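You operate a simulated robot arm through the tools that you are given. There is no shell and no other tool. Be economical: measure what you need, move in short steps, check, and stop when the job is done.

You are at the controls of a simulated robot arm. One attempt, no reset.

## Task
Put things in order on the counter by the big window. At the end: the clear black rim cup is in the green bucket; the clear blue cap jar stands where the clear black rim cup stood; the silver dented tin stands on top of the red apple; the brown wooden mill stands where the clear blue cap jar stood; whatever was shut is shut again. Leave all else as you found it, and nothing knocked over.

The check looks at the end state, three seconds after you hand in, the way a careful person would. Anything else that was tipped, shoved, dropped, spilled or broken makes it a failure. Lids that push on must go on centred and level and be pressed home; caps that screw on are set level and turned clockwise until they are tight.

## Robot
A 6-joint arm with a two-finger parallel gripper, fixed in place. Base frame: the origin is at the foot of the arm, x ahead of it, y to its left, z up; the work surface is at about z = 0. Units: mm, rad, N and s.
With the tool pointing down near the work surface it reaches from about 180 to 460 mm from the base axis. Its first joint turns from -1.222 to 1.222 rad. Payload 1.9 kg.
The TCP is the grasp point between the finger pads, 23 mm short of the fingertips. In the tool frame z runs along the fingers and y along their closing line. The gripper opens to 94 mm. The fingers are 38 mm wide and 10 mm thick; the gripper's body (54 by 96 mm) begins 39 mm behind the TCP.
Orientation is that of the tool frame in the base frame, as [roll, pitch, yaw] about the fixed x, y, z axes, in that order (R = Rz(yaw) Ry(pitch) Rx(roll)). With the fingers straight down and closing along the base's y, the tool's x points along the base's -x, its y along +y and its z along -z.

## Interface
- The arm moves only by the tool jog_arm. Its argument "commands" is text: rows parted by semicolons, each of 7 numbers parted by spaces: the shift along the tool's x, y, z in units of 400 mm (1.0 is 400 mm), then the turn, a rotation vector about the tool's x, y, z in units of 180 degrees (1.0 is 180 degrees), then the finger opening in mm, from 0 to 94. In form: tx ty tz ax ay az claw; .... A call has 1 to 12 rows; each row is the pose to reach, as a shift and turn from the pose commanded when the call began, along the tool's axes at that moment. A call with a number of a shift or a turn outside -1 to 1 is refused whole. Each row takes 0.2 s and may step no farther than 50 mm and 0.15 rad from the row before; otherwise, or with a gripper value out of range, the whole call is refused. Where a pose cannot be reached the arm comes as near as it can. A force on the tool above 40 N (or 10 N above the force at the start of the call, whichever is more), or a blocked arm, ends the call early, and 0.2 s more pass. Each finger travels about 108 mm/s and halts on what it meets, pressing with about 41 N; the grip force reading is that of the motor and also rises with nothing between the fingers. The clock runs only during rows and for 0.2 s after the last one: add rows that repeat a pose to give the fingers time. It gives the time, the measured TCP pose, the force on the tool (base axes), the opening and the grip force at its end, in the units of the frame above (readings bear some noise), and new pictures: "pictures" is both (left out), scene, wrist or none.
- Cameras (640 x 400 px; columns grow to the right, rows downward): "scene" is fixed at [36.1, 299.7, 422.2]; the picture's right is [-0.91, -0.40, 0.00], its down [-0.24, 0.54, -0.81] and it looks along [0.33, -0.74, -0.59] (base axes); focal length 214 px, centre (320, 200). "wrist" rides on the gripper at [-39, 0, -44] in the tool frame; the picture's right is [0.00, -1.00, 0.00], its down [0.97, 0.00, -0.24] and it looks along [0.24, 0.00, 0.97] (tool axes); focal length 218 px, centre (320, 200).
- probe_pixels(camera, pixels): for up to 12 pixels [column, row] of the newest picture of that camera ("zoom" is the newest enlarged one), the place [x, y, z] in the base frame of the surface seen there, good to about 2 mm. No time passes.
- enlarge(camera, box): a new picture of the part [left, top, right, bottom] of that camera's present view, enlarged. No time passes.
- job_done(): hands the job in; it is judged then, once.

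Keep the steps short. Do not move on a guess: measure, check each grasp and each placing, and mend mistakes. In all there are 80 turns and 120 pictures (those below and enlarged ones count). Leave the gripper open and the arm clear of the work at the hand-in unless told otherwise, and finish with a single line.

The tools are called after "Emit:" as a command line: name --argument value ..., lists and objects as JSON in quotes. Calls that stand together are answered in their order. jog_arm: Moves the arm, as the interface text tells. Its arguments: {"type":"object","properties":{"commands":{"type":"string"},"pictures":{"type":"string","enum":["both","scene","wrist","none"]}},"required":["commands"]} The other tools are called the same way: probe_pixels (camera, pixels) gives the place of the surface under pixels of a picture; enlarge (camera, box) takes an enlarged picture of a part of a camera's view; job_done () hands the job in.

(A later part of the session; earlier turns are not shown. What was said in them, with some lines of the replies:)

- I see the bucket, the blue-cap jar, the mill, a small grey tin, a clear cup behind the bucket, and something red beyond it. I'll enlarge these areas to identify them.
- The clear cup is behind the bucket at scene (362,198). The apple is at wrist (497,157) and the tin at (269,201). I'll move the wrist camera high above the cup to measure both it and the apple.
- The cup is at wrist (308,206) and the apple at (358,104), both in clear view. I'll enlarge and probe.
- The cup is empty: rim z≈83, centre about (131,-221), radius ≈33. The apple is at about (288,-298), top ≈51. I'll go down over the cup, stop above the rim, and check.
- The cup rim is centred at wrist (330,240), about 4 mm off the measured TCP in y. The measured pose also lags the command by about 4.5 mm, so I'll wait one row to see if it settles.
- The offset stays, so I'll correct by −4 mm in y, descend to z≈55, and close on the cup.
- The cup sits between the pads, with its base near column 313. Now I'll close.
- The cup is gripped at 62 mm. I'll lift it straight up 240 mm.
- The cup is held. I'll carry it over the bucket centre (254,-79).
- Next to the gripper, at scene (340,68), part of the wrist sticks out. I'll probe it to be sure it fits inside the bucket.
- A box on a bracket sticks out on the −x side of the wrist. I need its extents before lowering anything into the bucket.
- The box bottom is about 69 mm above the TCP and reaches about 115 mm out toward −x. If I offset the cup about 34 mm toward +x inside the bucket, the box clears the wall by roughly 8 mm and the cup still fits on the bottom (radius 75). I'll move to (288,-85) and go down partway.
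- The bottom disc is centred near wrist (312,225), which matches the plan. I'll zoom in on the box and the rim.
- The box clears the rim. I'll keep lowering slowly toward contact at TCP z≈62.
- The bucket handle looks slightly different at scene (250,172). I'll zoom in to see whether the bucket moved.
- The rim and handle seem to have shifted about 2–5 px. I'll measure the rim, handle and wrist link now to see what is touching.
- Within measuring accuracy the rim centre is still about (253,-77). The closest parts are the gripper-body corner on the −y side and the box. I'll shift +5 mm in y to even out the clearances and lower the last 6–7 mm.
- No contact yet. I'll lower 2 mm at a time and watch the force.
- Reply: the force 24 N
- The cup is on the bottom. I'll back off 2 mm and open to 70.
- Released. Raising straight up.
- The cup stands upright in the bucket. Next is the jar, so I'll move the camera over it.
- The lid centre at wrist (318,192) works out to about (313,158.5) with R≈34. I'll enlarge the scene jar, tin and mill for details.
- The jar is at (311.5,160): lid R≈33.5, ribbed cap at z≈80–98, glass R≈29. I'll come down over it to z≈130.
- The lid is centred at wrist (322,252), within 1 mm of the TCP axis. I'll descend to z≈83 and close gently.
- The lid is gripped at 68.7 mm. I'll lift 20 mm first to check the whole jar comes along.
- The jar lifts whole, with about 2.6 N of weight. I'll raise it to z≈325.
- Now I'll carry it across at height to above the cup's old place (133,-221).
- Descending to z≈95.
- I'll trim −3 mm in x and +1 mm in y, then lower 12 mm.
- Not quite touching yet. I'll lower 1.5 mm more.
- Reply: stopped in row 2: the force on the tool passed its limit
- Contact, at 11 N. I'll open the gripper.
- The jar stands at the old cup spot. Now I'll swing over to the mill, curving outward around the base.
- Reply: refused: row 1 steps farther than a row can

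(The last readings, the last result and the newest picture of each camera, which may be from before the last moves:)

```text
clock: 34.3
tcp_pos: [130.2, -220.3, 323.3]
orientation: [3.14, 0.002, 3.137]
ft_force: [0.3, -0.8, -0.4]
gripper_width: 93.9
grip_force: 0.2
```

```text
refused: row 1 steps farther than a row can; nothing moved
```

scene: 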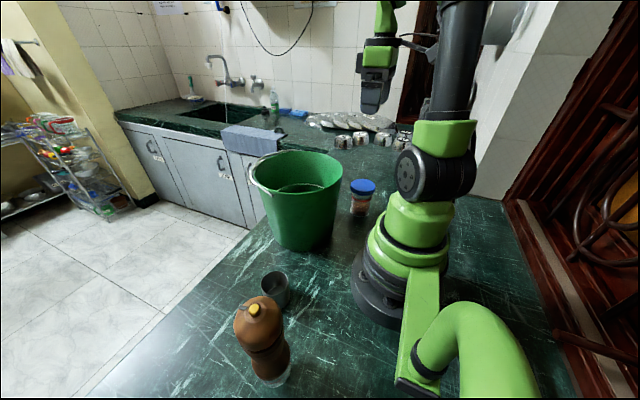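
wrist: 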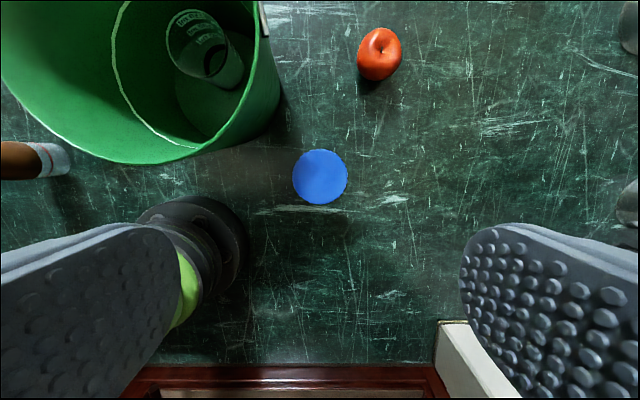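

The first step was a hair too long, so I'll shorten it.

Emit:
jog_arm --commands "-0.09 0.065 0 0 0 0 94; -0.18 0.145 -0.01 0 0 0 94; -0.2625 0.2325 -0.02 0 0 0 94; -0.3125 0.335 -0.03 0 0 0 94; -0.325 0.455 -0.04 0 0 0 94; -0.325 0.575 -0.05 0 0 0 94; -0.325 0.695 -0.05 0 0 0 94; -0.31 0.815 -0.05 0 0 0 94; -0.26 0.925 -0.05 0 0 0 94; -0.2 1.0 -0.05 0 0 0 94; -0.2 1.0 -0.05 0 0 0 94"

```text
clock: 36.7
tcp_pos: [212.3, 180.3, 346.1]
orientation: [3.14, 0.0, 3.139]
ft_force: [0.4, -0.1, 0.0]
gripper_width: 94.0
grip_force: 0.1
```

scene: 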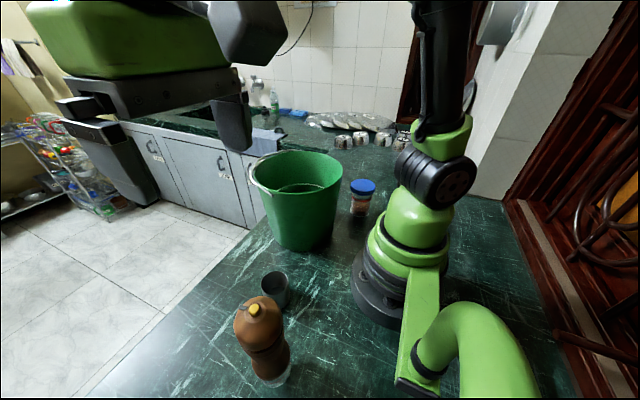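
wrist: 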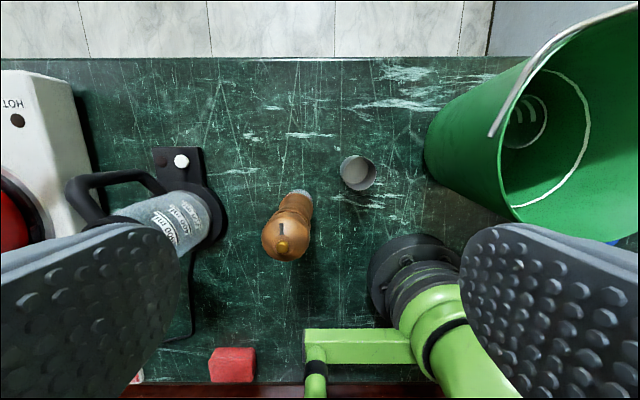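

There's a jug or blender near wrist (190,215) on the +y side. I'll measure the mill head, the tin, and the clearance to that object.

Emit:
probe_pixels --camera "wrist" --pixels '[[283, 245], [265, 238], [308, 238], [286, 259], [296, 205], [312, 200], [210, 230], [222, 215], [200, 160], [185, 215], [160, 200], [240, 365]]'

Emit:
enlarge --camera "wrist" --box '[150, 130, 390, 290]'

Emit:
probe_pixels --camera "wrist" --pixels '[[340, 173], [376, 173], [358, 156], [358, 190], [352, 176], [358, 188], [344, 180], [372, 182]]'

```text
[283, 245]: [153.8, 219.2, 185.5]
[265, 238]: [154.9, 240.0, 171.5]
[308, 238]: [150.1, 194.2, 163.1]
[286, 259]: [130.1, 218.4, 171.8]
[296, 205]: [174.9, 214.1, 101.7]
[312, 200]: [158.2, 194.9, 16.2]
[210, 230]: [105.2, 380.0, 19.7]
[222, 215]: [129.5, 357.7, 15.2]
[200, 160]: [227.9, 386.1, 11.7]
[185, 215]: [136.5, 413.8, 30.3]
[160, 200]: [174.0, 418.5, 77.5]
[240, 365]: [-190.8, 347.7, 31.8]
```

```text
2.50 times, centred on (270, 210) of wrist
```

zoom: 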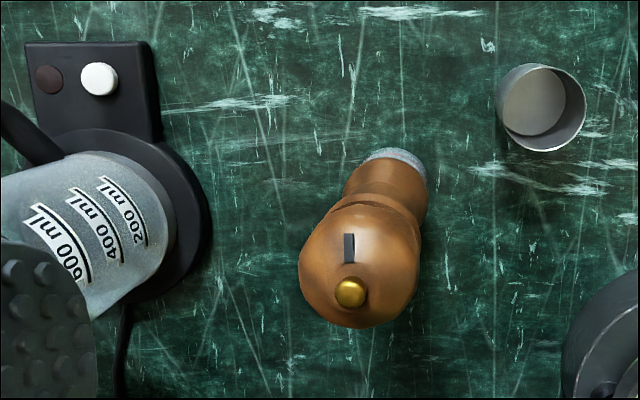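

```text
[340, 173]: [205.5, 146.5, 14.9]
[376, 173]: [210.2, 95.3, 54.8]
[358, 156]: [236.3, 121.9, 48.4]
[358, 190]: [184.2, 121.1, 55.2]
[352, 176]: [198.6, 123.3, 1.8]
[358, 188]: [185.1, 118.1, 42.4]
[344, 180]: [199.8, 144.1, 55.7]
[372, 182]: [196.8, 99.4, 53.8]
```

The mill axis is about (152,218.5), head R≈26, knob top ≈188; the kettle is well clear at y>355. I'll move above the mill and stop just above it.

Emit:
jog_arm --commands "0.075 0.048 0 0 0 0 94; 0.15 0.0955 0 0 0 0 94; 0.15 0.0955 0.1 0 0 0 94; 0.15 0.0955 0.2 0 0 0 94; 0.15 0.0955 0.3 0 0 0 94; 0.15 0.0955 0.3 0 0 0 94"

```text
clock: 38.1
tcp_pos: [154.7, 215.7, 222.1]
orientation: [3.14, 0.0, 3.137]
ft_force: [0.3, 0.8, -0.4]
gripper_width: 93.9
grip_force: 0.1
```

scene: 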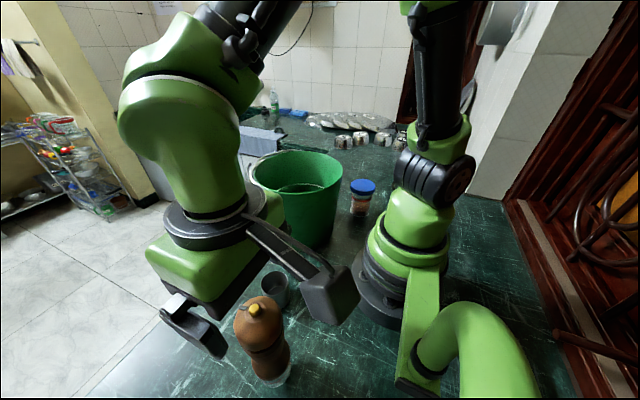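
wrist: 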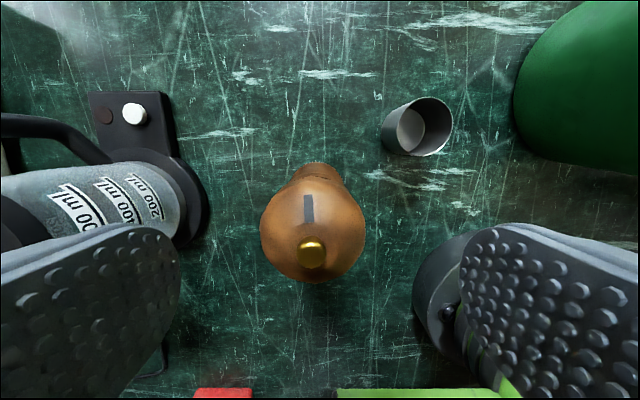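

The knob is at wrist (312,255), which confirms the axis (151.6,219). I'll shift 3 mm, descend to z≈160 and close.

Emit:
jog_arm --commands "0.0075 0.0075 0.05 0 0 0 94; 0.0075 0.0075 0.1 0 0 0 94; 0.0075 0.0075 0.152 0 0 0 94; 0.0075 0.0075 0.152 0 0 0 94; 0.0075 0.0075 0.152 0 0 0 75; 0.0075 0.0075 0.152 0 0 0 62; 0.0075 0.0075 0.152 0 0 0 45; 0.0075 0.0075 0.152 0 0 0 45"

```text
clock: 39.9
tcp_pos: [151.3, 219.2, 162.3]
orientation: [3.14, 0.002, 3.139]
ft_force: [-0.3, 0.3, 0.0]
gripper_width: 52.7
grip_force: 41.3
```

scene: 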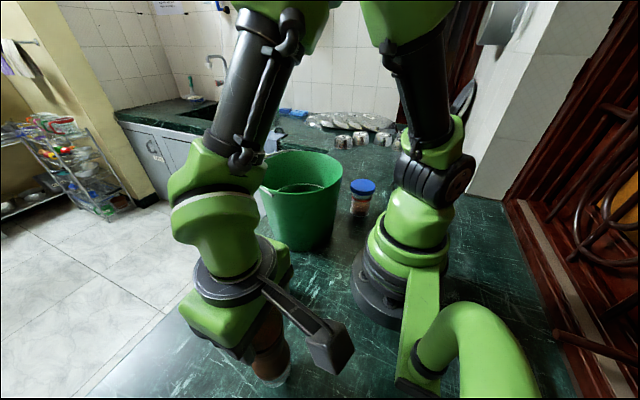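
wrist: 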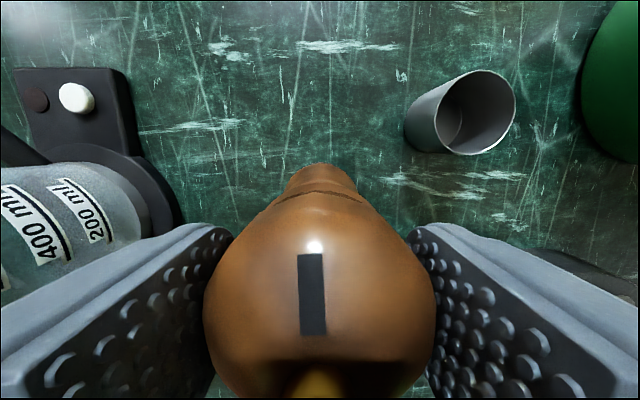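

Gripped at 52.7 mm. I'll lift 20 mm and check that the whole mill comes up.

Emit:
jog_arm --commands "0 0 -0.02 0 0 0 45; 0 0 -0.06 0 0 0 45; 0 0 -0.06 0 0 0 45" --pictures "scene"

Emit:
enlarge --camera "scene" --box '[190, 260, 330, 400]'

```text
clock: 40.7
tcp_pos: [151.5, 222.2, 186.6]
orientation: [3.14, 0.002, 3.139]
ft_force: [0.6, -0.6, -1.5]
gripper_width: 52.9
grip_force: 41.4
```

scene: 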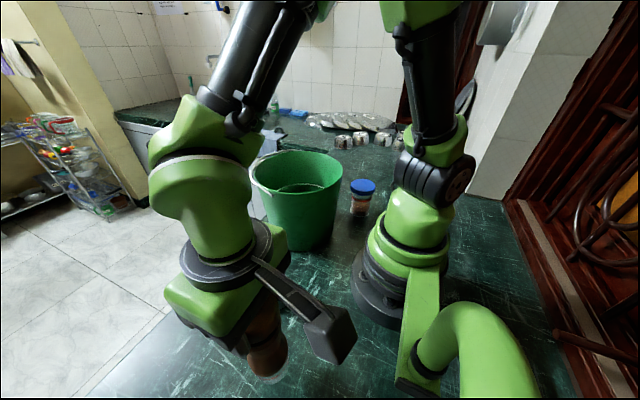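

```text
2.86 times, centred on (260, 330) of scene
```

zoom: 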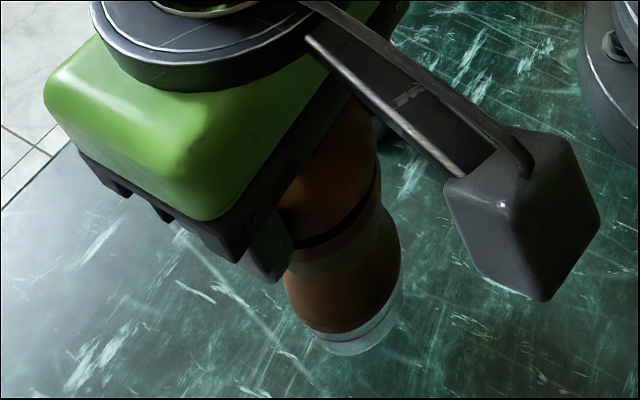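

The mill comes up whole. I'll raise it 60 mm and carry it to above the jar's old spot (311.5,160).

Emit:
jog_arm --commands "0 0 -0.1 0 0 0 45; 0 0 -0.15 0 0 0 45; -0.08 -0.031 -0.15 0 0 0 45; -0.18 -0.07 -0.15 0 0 0 45; -0.28 -0.109 -0.15 0 0 0 45; -0.36 -0.14 -0.15 0 0 0 45; -0.4 -0.155 -0.15 0 0 0 45; -0.4 -0.155 -0.15 0 0 0 45"

```text
clock: 42.5
tcp_pos: [309.4, 159.6, 250.0]
orientation: [3.14, 0.002, 3.141]
ft_force: [0.1, 0.0, -2.2]
gripper_width: 52.8
grip_force: 41.3
```

scene: 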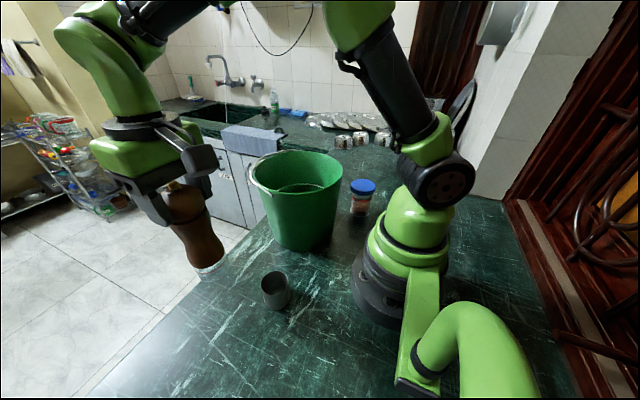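
wrist: 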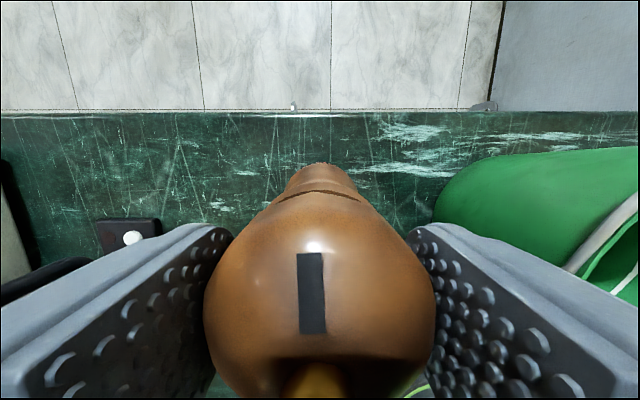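

Lowering 80 mm, with a +2 mm x trim.

Emit:
jog_arm --commands "-0.006 0 0.08 0 0 0 45; -0.006 0 0.16 0 0 0 45; -0.006 0 0.2 0 0 0 45; -0.006 0 0.2 0 0 0 45"

```text
clock: 43.5
tcp_pos: [315.9, 160.5, 167.0]
orientation: [3.14, -0.001, 3.139]
ft_force: [-0.3, -0.1, -1.5]
gripper_width: 52.7
grip_force: 40.5
```

scene: 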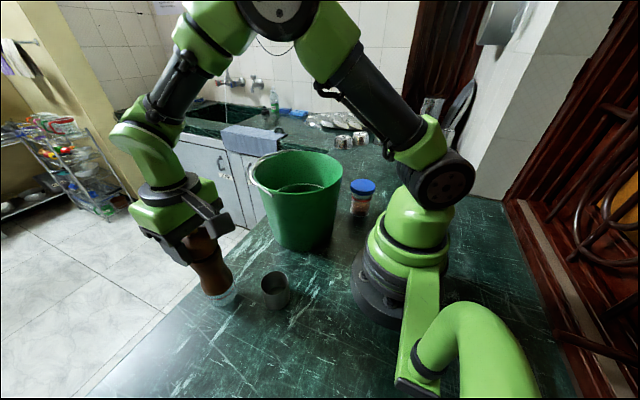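
wrist: 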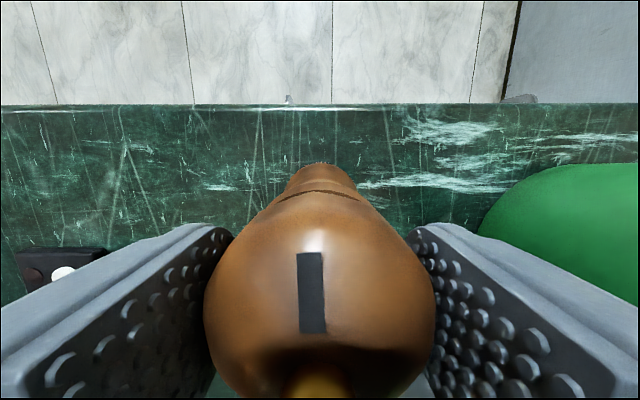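

I'll trim −3.5 mm in x and lower 3 mm, then 1.5 mm until contact.

Emit:
jog_arm --commands "0.009 0 0 0 0 0 45; 0.009 0 0.0075 0 0 0 45; 0.009 0 0.0075 0 0 0 45" --pictures "none"

Emit:
jog_arm --commands "0 0 0.004 0 0 0 45; 0 0 0.004 0 0 0 45" --pictures "none"

```text
clock: 44.3
tcp_pos: [310.7, 159.0, 165.6]
orientation: [3.139, 0.003, 3.139]
ft_force: [0.5, -0.1, -2.3]
gripper_width: 52.8
grip_force: 40.9
```

```text
clock: 44.9
tcp_pos: [310.6, 159.8, 164.2]
orientation: [3.14, 0.001, 3.137]
ft_force: [0.8, 0.2, -2.4]
gripper_width: 52.9
grip_force: 40.6
```

Emit:
jog_arm --commands "0 0 0.004 0 0 0 45; 0 0 0.004 0 0 0 45" --pictures "none"

Emit:
jog_arm --commands "0 0 0.003 0 0 0 45; 0 0 0.003 0 0 0 45" --pictures "none"

```text
clock: 45.5
tcp_pos: [310.0, 158.7, 162.9]
orientation: [3.141, -0.001, 3.138]
ft_force: [-1.0, 0.6, -2.5]
gripper_width: 52.9
grip_force: 41.4
```

```text
clock: 46.1
tcp_pos: [310.8, 157.6, 161.4]
orientation: [3.139, 0.004, 3.137]
ft_force: [-5.5, -4.0, 20.6]
gripper_width: 52.9
grip_force: 41.1
```

Contact. I'll ease off 1 mm, then open slowly and rise.

Emit:
jog_arm --commands "0 0 -0.0025 0 0 0 45; 0 0 -0.0025 0 0 0 60; 0 0 -0.0025 0 0 0 75; 0 0 -0.0025 0 0 0 94; 0 0 -0.0025 0 0 0 94" --pictures "none"

Emit:
jog_arm --commands "0 0 -0.05 0 0 0 94; 0 0 -0.15 0 0 0 94; 0 0 -0.25 0 0 0 94; 0 0 -0.35 0 0 0 94; 0.05 -0.02 -0.42 0 0 0 94; 0.12 -0.06 -0.42 0 0 0 94; 0.19 -0.1 -0.42 0 0 0 94; 0.19 -0.1 -0.42 0 0 0 94"

```text
clock: 47.3
tcp_pos: [311.0, 158.2, 162.9]
orientation: [3.138, 0.001, 3.138]
ft_force: [-0.1, 0.0, 0.3]
gripper_width: 94.1
grip_force: 0.0
```

```text
clock: 49.1
tcp_pos: [234.9, 119.1, 331.0]
orientation: [3.14, 0.001, 3.138]
ft_force: [-1.0, -0.6, 0.5]
gripper_width: 94.2
grip_force: 0.1
```

scene: 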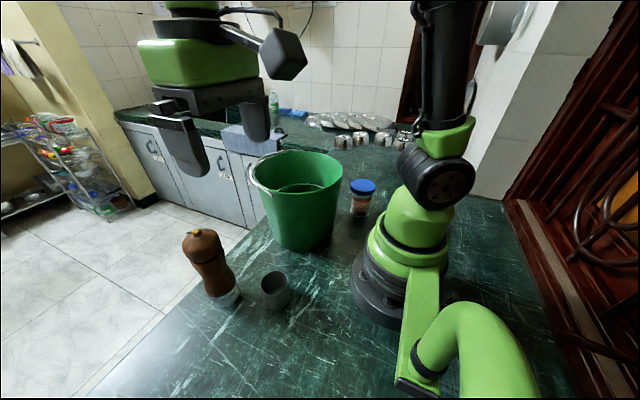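
wrist: 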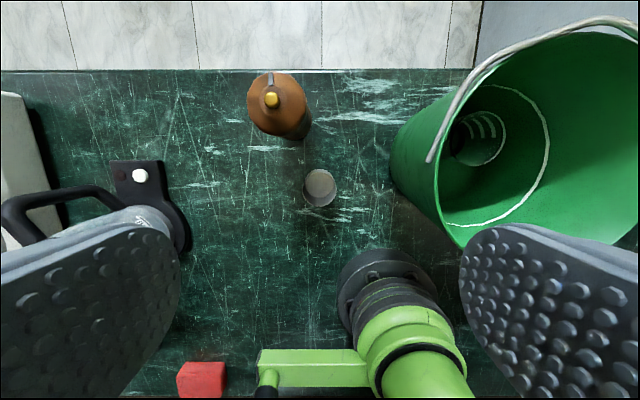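

The mill stands at the jar's old place. Now the tin: I'll enlarge it and probe its rim for centre, height and dent.

Emit:
enlarge --camera "wrist" --box '[285, 150, 355, 220]'

Emit:
enlarge --camera "scene" --box '[170, 220, 310, 320]'

Emit:
probe_pixels --camera "wrist" --pixels '[[305, 190], [336, 190], [320, 207], [320, 171], [320, 185], [310, 203], [331, 203], [309, 178], [331, 178], [271, 99]]'

Emit:
probe_pixels --camera "scene" --pixels '[[262, 284], [289, 284], [275, 293], [275, 272], [266, 291], [284, 291], [268, 307], [280, 308], [222, 298], [222, 304]]'

```text
5.71 times, centred on (320, 185) of wrist
```

zoom: 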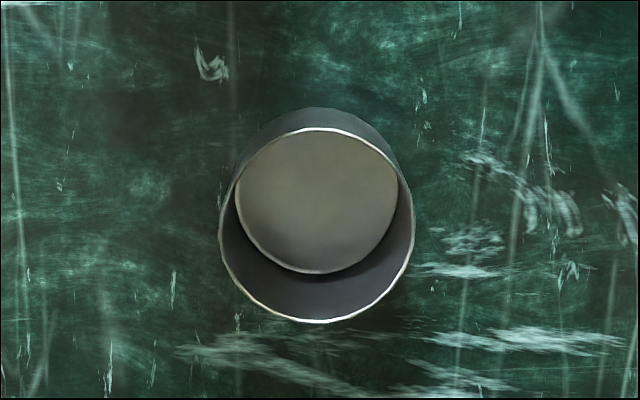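

```text
4.00 times, centred on (240, 270) of scene
```

zoom: 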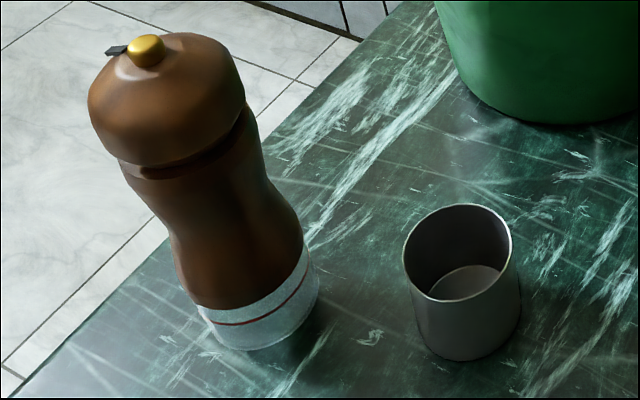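

```text
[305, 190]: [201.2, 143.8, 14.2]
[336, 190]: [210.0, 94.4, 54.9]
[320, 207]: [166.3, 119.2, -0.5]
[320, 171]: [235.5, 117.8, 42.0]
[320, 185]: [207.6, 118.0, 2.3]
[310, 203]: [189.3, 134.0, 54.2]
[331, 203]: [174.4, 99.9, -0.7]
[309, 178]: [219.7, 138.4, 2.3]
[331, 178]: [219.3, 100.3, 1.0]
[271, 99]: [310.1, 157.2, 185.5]
```

```text
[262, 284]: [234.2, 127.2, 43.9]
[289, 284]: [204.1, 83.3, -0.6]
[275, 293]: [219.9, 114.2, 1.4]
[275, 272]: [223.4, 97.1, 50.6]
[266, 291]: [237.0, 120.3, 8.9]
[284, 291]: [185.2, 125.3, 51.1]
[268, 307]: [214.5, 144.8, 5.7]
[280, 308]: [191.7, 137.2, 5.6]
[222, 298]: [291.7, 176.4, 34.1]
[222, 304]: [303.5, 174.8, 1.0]
```

The tin is at about (211,120), R≈25.5, rim z≈55. I'll descend to z≈95 above it.

Emit:
jog_arm --commands "0.06 0.002 0.05 0 0 0 94; 0.06 0.002 0.15 0 0 0 94; 0.06 0.002 0.25 0 0 0 94; 0.06 0.002 0.35 0 0 0 94; 0.06 0.002 0.45 0 0 0 94; 0.06 0.002 0.55 0 0 0 94; 0.06 0.002 0.59 0 0 0 94; 0.06 0.002 0.59 0 0 0 94"

```text
clock: 50.9
tcp_pos: [210.2, 120.5, 95.6]
orientation: [3.141, 0.003, 3.138]
ft_force: [0.6, -0.2, -0.3]
gripper_width: 94.2
grip_force: 0.2
```

scene: 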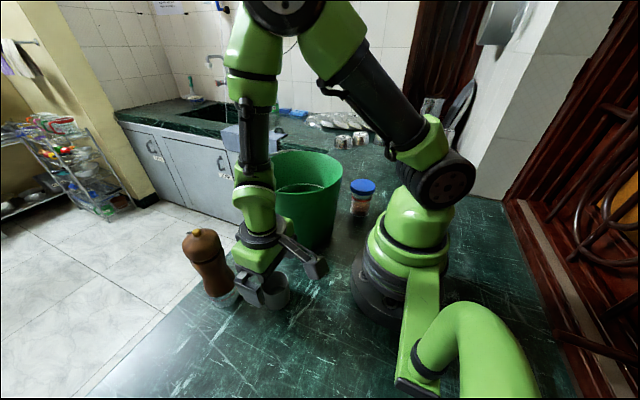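
wrist: 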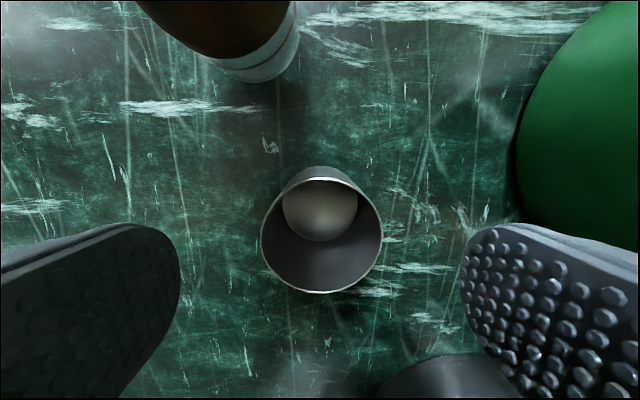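

The tin rim is at wrist (322,235), so the tin is 3 mm further in +x. I'll correct, descend to z≈36 and close.

Emit:
jog_arm --commands "-0.008 -0.002 0.05 0 0 0 94; -0.008 -0.002 0.1 0 0 0 94; -0.008 -0.002 0.148 0 0 0 94; -0.008 -0.002 0.148 0 0 0 94; -0.008 -0.002 0.148 0 0 0 75; -0.008 -0.002 0.148 0 0 0 60; -0.008 -0.002 0.148 0 0 0 46; -0.008 -0.002 0.148 0 0 0 46"

```text
clock: 52.7
tcp_pos: [213.1, 119.9, 33.6]
orientation: [3.141, 0.002, 3.14]
ft_force: [0.1, 0.2, -0.5]
gripper_width: 50.5
grip_force: 41.9
```

scene: 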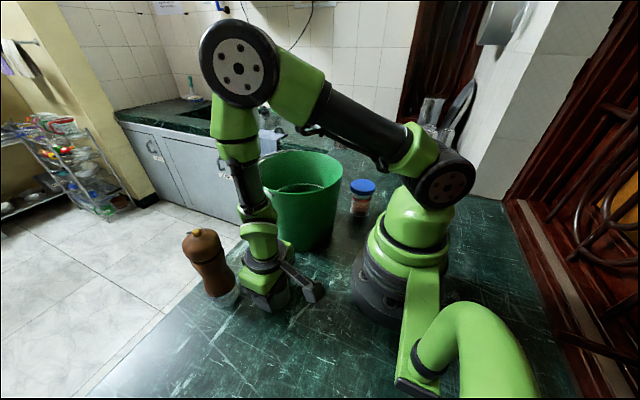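
wrist: 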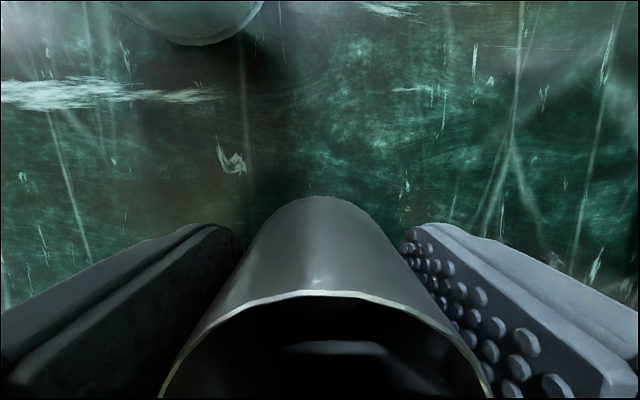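

Gripped at 50.5 mm. I'll lift to z≈280 and start toward the apple side.

Emit:
jog_arm --commands "0 0 -0.06 0 0 0 46; 0 0 -0.17 0 0 0 46; 0 0 -0.28 0 0 0 46; 0 0 -0.39 0 0 0 46; 0 0 -0.5 0 0 0 46; 0 0 -0.61 0 0 0 46; -0.02 -0.1 -0.64 0 0 0 46; -0.04 -0.21 -0.64 0 0 0 46; -0.06 -0.32 -0.64 0 0 0 46; -0.08 -0.43 -0.64 0 0 0 46; -0.1 -0.54 -0.64 0 0 0 46; -0.12 -0.65 -0.64 0 0 0 46" --pictures "scene"

```text
clock: 55.3
tcp_pos: [261.3, -143.8, 292.1]
orientation: [3.138, -0.001, 3.14]
ft_force: [0.0, 0.2, -0.6]
gripper_width: 50.6
grip_force: 41.6
```

scene: 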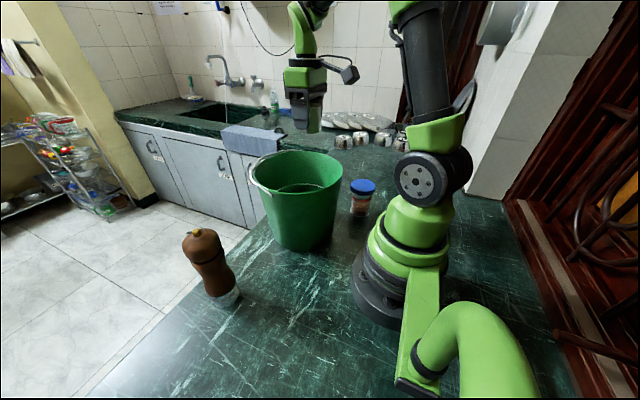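

The tin is held. I'll move to a viewing pose with the camera straight above the apple.

Emit:
jog_arm --commands "0.01 -0.1 0 0 0 0 46; 0.02 -0.2 0 0 0 0 46; 0.03 -0.3 0 0 0 0 46; 0.03 -0.385 0.02 0 0 0 46; 0.03 -0.385 0.12 0 0 0 46; 0.03 -0.385 0.18 0 0 0 46; 0.03 -0.385 0.18 0 0 0 46"

Emit:
enlarge --camera "wrist" --box '[260, 90, 380, 200]'

```text
clock: 56.9
tcp_pos: [246.8, -295.9, 219.3]
orientation: [3.14, 0.001, 3.138]
ft_force: [-0.6, -0.7, -1.2]
gripper_width: 50.7
grip_force: 40.7
```

scene: 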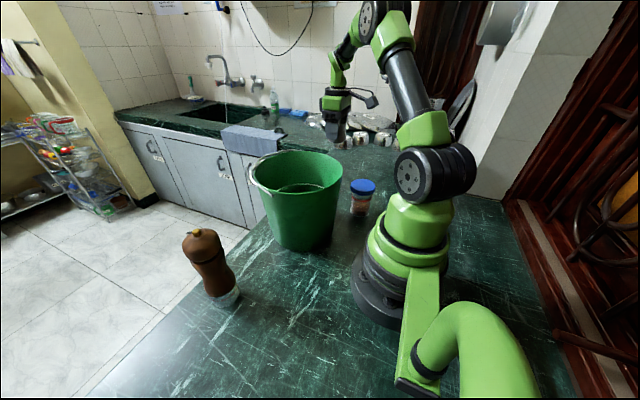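
wrist: 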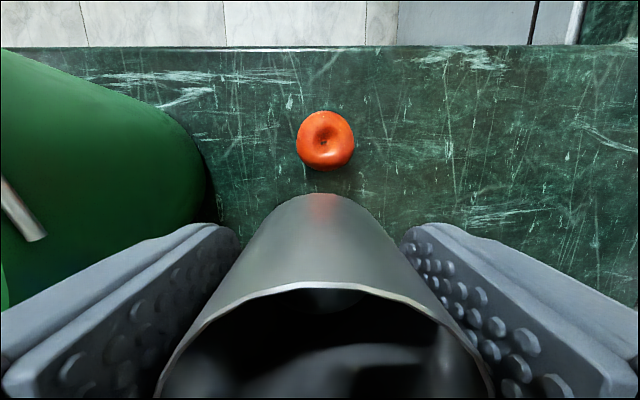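

```text
3.64 times, centred on (320, 145) of wrist
```

zoom: 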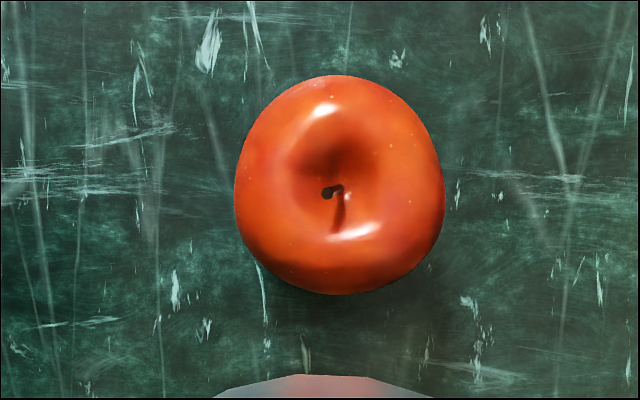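

I'll probe the apple's shoulder ring all round for height and centre.

Emit:
probe_pixels --camera "zoom" --pixels '[[335, 190], [338, 210], [390, 190], [405, 190], [280, 190], [265, 190], [335, 130], [335, 110], [340, 235], [340, 250], [335, 95], [340, 265]]'

Emit:
probe_pixels --camera "zoom" --pixels '[[236, 185], [445, 185], [325, 76], [350, 293], [295, 150], [285, 135], [385, 145], [395, 135], [290, 230], [280, 245], [385, 235], [395, 245]]'

```text
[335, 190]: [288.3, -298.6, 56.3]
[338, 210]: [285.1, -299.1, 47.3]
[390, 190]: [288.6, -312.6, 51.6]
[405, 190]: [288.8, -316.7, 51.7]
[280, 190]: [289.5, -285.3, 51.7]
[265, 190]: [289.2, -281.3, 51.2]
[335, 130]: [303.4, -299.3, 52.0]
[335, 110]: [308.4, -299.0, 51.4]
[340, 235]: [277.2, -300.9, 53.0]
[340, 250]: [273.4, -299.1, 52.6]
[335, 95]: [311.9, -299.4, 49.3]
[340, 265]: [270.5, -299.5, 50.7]
```

```text
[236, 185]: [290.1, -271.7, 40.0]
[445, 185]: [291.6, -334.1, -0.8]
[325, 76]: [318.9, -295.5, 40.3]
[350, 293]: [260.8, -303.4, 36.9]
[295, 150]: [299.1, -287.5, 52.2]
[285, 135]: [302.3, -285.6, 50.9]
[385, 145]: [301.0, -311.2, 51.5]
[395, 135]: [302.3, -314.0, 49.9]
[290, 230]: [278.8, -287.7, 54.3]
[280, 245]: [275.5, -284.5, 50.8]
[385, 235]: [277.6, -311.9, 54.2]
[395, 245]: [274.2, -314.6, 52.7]
```

The ring is fairly level at about 52–53, but the stem tip reads 56. I'll look closer at the stem.

Emit:
enlarge --camera "wrist" --box '[305, 125, 345, 165]'

Emit:
probe_pixels --camera "zoom" --pixels '[[300, 175], [310, 165], [290, 170], [320, 170], [330, 165], [335, 180], [335, 200], [335, 220], [280, 190], [270, 150], [350, 150], [310, 120]]'

```text
10.00 times, centred on (325, 145) of wrist
```

zoom: 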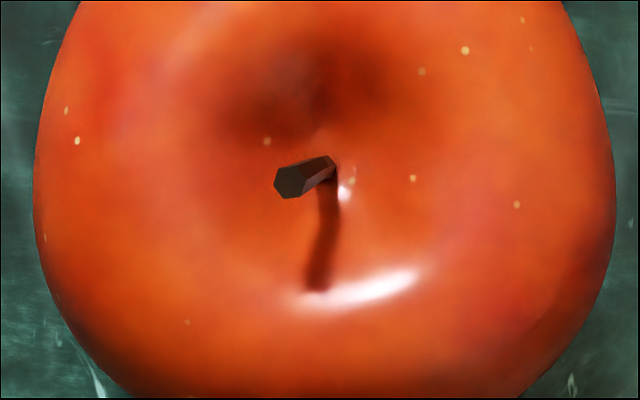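

```text
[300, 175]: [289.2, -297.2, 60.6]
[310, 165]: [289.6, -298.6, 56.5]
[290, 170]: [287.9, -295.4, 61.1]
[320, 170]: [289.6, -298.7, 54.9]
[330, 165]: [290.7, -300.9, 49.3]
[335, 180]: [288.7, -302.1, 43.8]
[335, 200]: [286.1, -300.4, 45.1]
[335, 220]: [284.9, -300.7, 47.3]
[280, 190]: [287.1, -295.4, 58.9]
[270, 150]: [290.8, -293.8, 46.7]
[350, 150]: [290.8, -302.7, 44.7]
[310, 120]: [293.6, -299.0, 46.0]
```

The stem tip stands at about z 60, at (288,-295.5). I'll bring the tin over the ring centre (289,-299) and find the contact height carefully: about 86 at the TCP means it rests on the shoulder, about 94 means on the stem.

Emit:
jog_arm --commands "-0.05 -0.004 0 0 0 0 46; -0.105 -0.0075 0 0 0 0 46; -0.105 -0.0075 0.1 0 0 0 46; -0.105 -0.0075 0.2 0 0 0 46; -0.105 -0.0075 0.27 0 0 0 46; -0.105 -0.0075 0.27 0 0 0 46"

Emit:
enlarge --camera "scene" --box '[270, 90, 400, 200]'

```text
clock: 58.3
tcp_pos: [291.4, -301.2, 106.2]
orientation: [3.141, 0.002, 3.138]
ft_force: [-1.0, 0.5, -0.2]
gripper_width: 50.8
grip_force: 41.1
```

scene: 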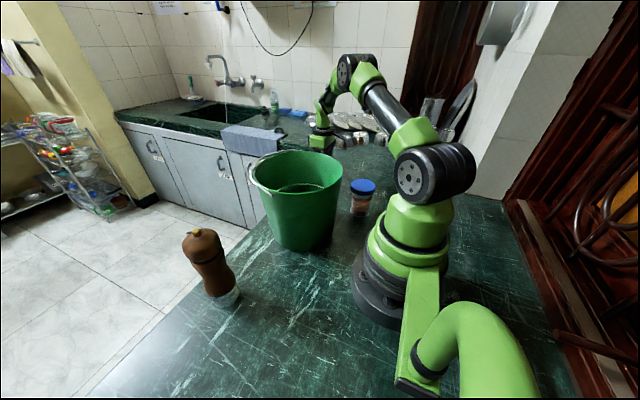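
wrist: 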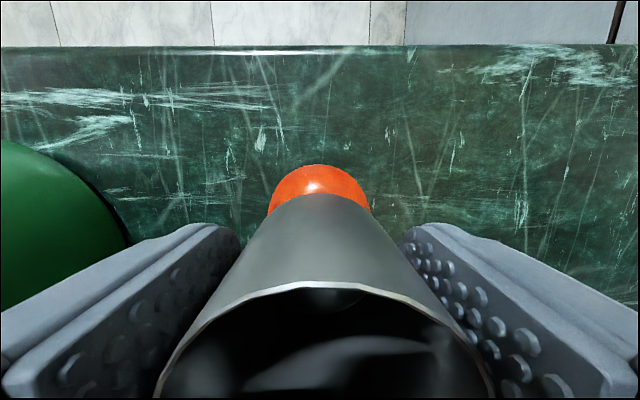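

```text
3.64 times, centred on (335, 145) of scene
```

zoom: 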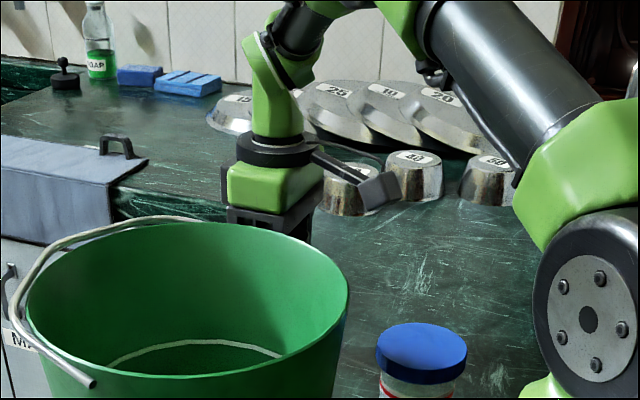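

I'll trim −2/+2 mm and lower to TCP z≈96, just above stem contact.

Emit:
jog_arm --commands "0.005 0.004 0.01 0 0 0 46; 0.005 0.004 0.024 0 0 0 46; 0.005 0.004 0.024 0 0 0 46" --pictures "none"

Emit:
jog_arm --commands "0 0 0.005 0 0 0 46; 0 0 0.005 0 0 0 46" --pictures "none"

```text
clock: 59.1
tcp_pos: [287.5, -298.7, 99.8]
orientation: [3.14, 0.003, 3.139]
ft_force: [0.9, -0.5, -0.7]
gripper_width: 50.8
grip_force: 40.9
```

```text
clock: 59.7
tcp_pos: [288.1, -298.5, 97.3]
orientation: [3.141, 0.001, 3.138]
ft_force: [0.3, -0.3, -0.4]
gripper_width: 50.8
grip_force: 40.8
```

Emit:
jog_arm --commands "0 0 0.0035 0 0 0 46; 0 0 0.0035 0 0 0 46" --pictures "none"

Emit:
jog_arm --commands "0 0 0.0035 0 0 0 46; 0 0 0.0035 0 0 0 46" --pictures "none"

Emit:
jog_arm --commands "0 0 0.0035 0 0 0 46; 0 0 0.0035 0 0 0 46" --pictures "none"

```text
clock: 60.3
tcp_pos: [289.1, -297.1, 95.2]
orientation: [3.141, 0.001, 3.139]
ft_force: [0.8, -0.6, 0.8]
gripper_width: 50.4
grip_force: 40.8
```

```text
clock: 60.9
tcp_pos: [287.5, -298.7, 95.3]
orientation: [3.139, 0.002, 3.139]
ft_force: [-0.9, 0.8, -0.5]
gripper_width: 50.6
grip_force: 41.3
```

```text
clock: 61.5
tcp_pos: [287.7, -298.0, 93.2]
orientation: [3.14, 0.001, 3.138]
ft_force: [0.3, -0.8, -0.1]
gripper_width: 50.5
grip_force: 40.7
```

No contact yet at 93. Continuing in 1.4 mm steps.

Emit:
jog_arm --commands "0 0 0.0035 0 0 0 46; 0 0 0.0035 0 0 0 46" --pictures "none"

Emit:
jog_arm --commands "0 0 0.0035 0 0 0 46; 0 0 0.0035 0 0 0 46" --pictures "none"

```text
clock: 62.1
tcp_pos: [287.4, -298.8, 91.3]
orientation: [3.14, 0.002, 3.139]
ft_force: [0.2, -0.4, -0.5]
gripper_width: 50.5
grip_force: 40.7
```

```text
clock: 62.7
tcp_pos: [286.8, -298.6, 90.9]
orientation: [3.14, 0.002, 3.137]
ft_force: [-0.3, -0.1, 0.2]
gripper_width: 50.6
grip_force: 41.0
```

The tin bottom is now about 57, below the stem tip's height, with no force yet. Continuing.

Emit:
jog_arm --commands "0 0 0.0035 0 0 0 46; 0 0 0.0035 0 0 0 46" --pictures "none"

Emit:
jog_arm --commands "0 0 0.0035 0 0 0 46; 0 0 0.0035 0 0 0 46" --pictures "wrist"

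```text
clock: 63.3
tcp_pos: [287.0, -298.2, 89.6]
orientation: [3.139, 0.002, 3.14]
ft_force: [1.0, -0.4, -0.1]
gripper_width: 50.4
grip_force: 41.2
```

```text
clock: 63.9
tcp_pos: [287.1, -296.7, 88.6]
orientation: [3.14, 0.002, 3.137]
ft_force: [-0.7, -0.5, -0.6]
gripper_width: 50.7
grip_force: 41.4
```

wrist: 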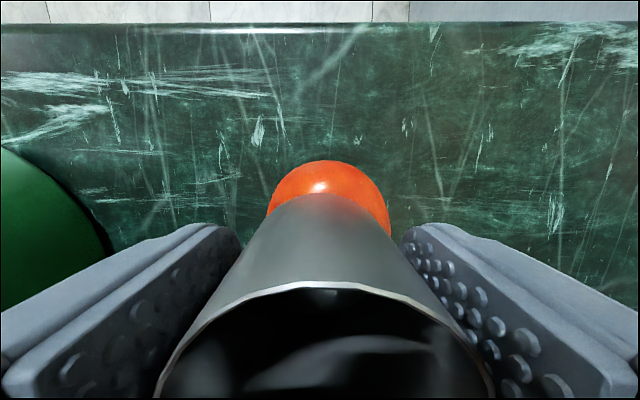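

Still no contact. The apple's outline is centred near column 329 against the tin's 324, so I'll nudge −3 mm in y and +2 mm in x, then continue down.

Emit:
jog_arm --commands "-0.004 -0.0065 0 0 0 0 46; -0.004 -0.0065 0.0025 0 0 0 46; -0.004 -0.0065 0.0025 0 0 0 46" --pictures "wrist"

Emit:
jog_arm --commands "0 0 0.0025 0 0 0 46; 0 0 0.0025 0 0 0 46" --pictures "none"

```text
clock: 64.7
tcp_pos: [288.5, -300.0, 88.9]
orientation: [3.14, 0.003, 3.137]
ft_force: [-0.3, 0.0, -0.3]
gripper_width: 50.3
grip_force: 41.1
```

wrist: 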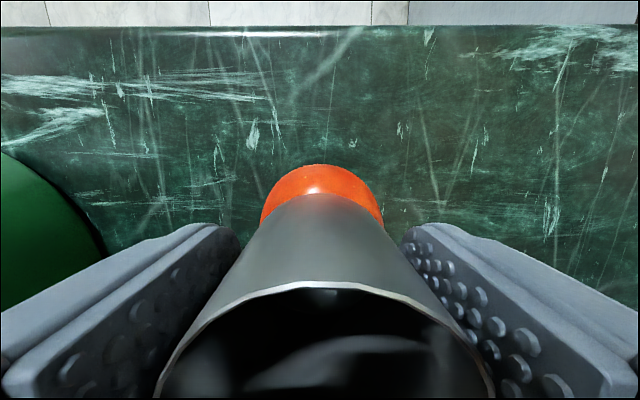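

```text
clock: 65.3
tcp_pos: [288.7, -300.1, 87.5]
orientation: [3.141, 0.003, 3.138]
ft_force: [-6.5, 2.7, 20.6]
gripper_width: 50.7
grip_force: 41.2
```

Contact at TCP z≈87.5, so the tin bottom is at about 54 and rests on the apple's shoulder. I'll ease off 0.8 mm, open slowly and look.

Emit:
jog_arm --commands "0 0 -0.002 0 0 0 46; 0 0 -0.002 0 0 0 46; 0 0 -0.002 0 0 0 53; 0 0 -0.002 0 0 0 60; 0 0 -0.002 0 0 0 70; 0 0 -0.002 0 0 0 94; 0 0 -0.002 0 0 0 94"

```text
clock: 66.9
tcp_pos: [289.9, -299.5, 86.6]
orientation: [3.139, 0.002, 3.138]
ft_force: [0.9, 0.0, 0.3]
gripper_width: 93.9
grip_force: 0.2
```

scene: 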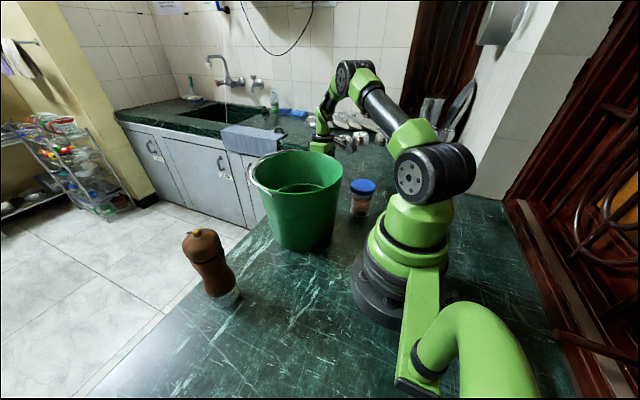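
wrist: 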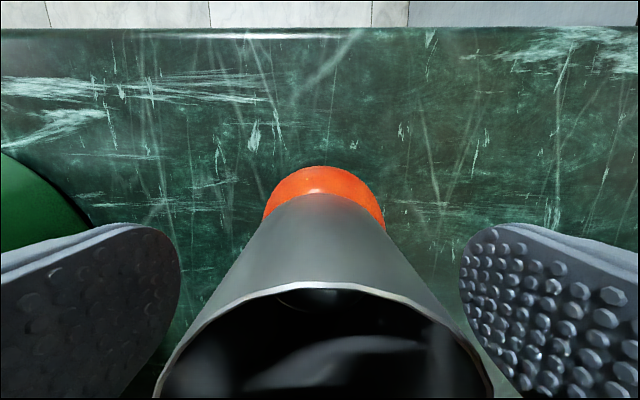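

The tin stays put with the fingers open. I'll rise straight up and check.

Emit:
jog_arm --commands "0 0 -0.03 0 0 0 94; 0 0 -0.08 0 0 0 94; 0 0 -0.15 0 0 0 94; 0 0 -0.25 0 0 0 94; 0 0 -0.35 0 0 0 94; 0 0 -0.45 0 0 0 94; 0 0 -0.55 0 0 0 94; 0 0 -0.62 0 0 0 94; 0 0 -0.62 0 0 0 94"

Emit:
enlarge --camera "wrist" --box '[240, 100, 400, 260]'

```text
clock: 68.9
tcp_pos: [284.3, -291.4, 329.4]
orientation: [3.141, 0.002, 3.14]
ft_force: [0.1, 1.0, -0.5]
gripper_width: 94.1
grip_force: 0.1
out of reach, approached as far as the arm can: row 8, 9
```

scene: 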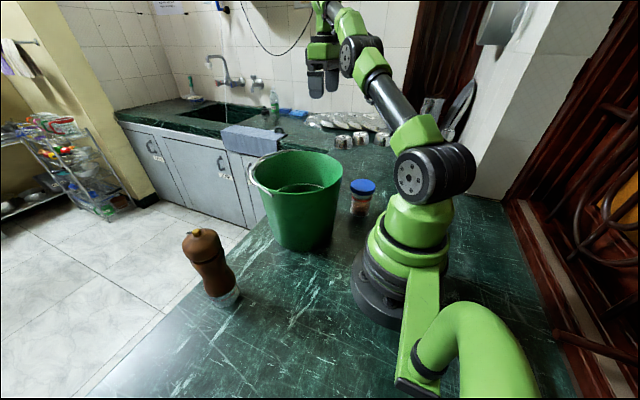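
wrist: 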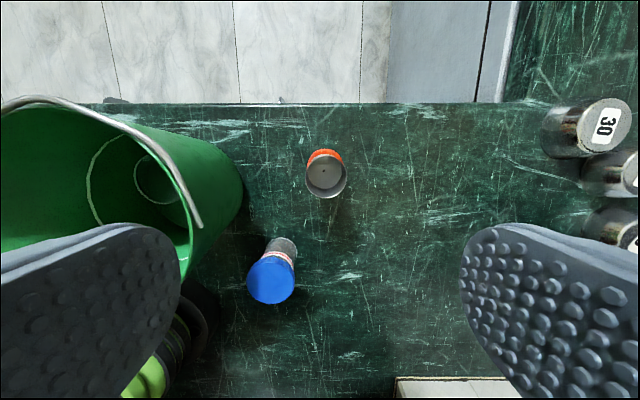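

```text
2.50 times, centred on (320, 180) of wrist
```

zoom: 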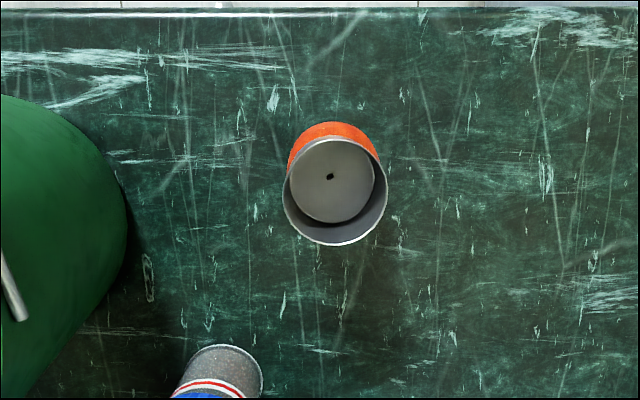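

The tin stands level on the apple. I'll compare the bucket with its first view using the same zoom box, to see how far it shifted.

Emit:
enlarge --camera "scene" --box '[180, 140, 400, 390]'

Emit:
probe_pixels --camera "scene" --pixels '[[300, 155], [300, 245], [340, 180], [342, 175], [280, 245], [290, 249], [330, 235], [320, 243], [272, 194], [250, 165], [254, 170], [285, 150]]'

```text
1.60 times, centred on (290, 265) of scene
```

zoom: 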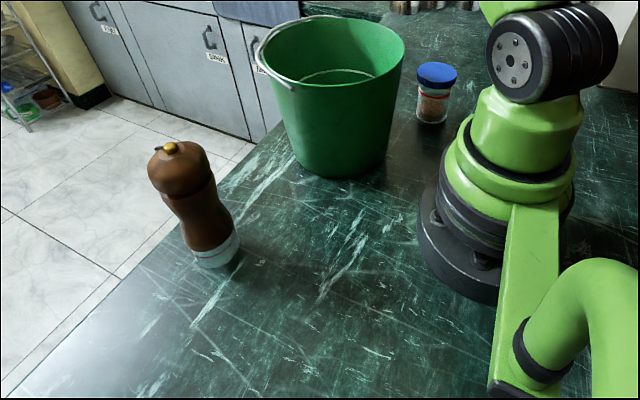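

```text
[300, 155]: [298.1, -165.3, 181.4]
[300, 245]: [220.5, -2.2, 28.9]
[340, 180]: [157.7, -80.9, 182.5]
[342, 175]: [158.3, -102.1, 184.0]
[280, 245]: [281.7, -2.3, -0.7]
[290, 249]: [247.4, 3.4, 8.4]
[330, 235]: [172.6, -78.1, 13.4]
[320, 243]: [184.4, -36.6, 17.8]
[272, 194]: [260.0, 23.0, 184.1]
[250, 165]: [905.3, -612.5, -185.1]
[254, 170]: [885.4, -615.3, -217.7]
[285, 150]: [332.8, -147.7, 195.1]
```

The bucket sits within about 4 mm of where it was, upright, with the cup inside. The jar, mill and tin are all placed, the jar is still capped, and the arm is high and open. Handing in.

Emit:
job_done

```text
The job is handed in.
```

I've handed the job in: the cup is in the bucket, the jar is on the cup's old spot with its cap on, the mill is on the jar's old spot and the tin is on the apple; the bucket shifted about 4 mm while I lowered the cup, and I left it there.
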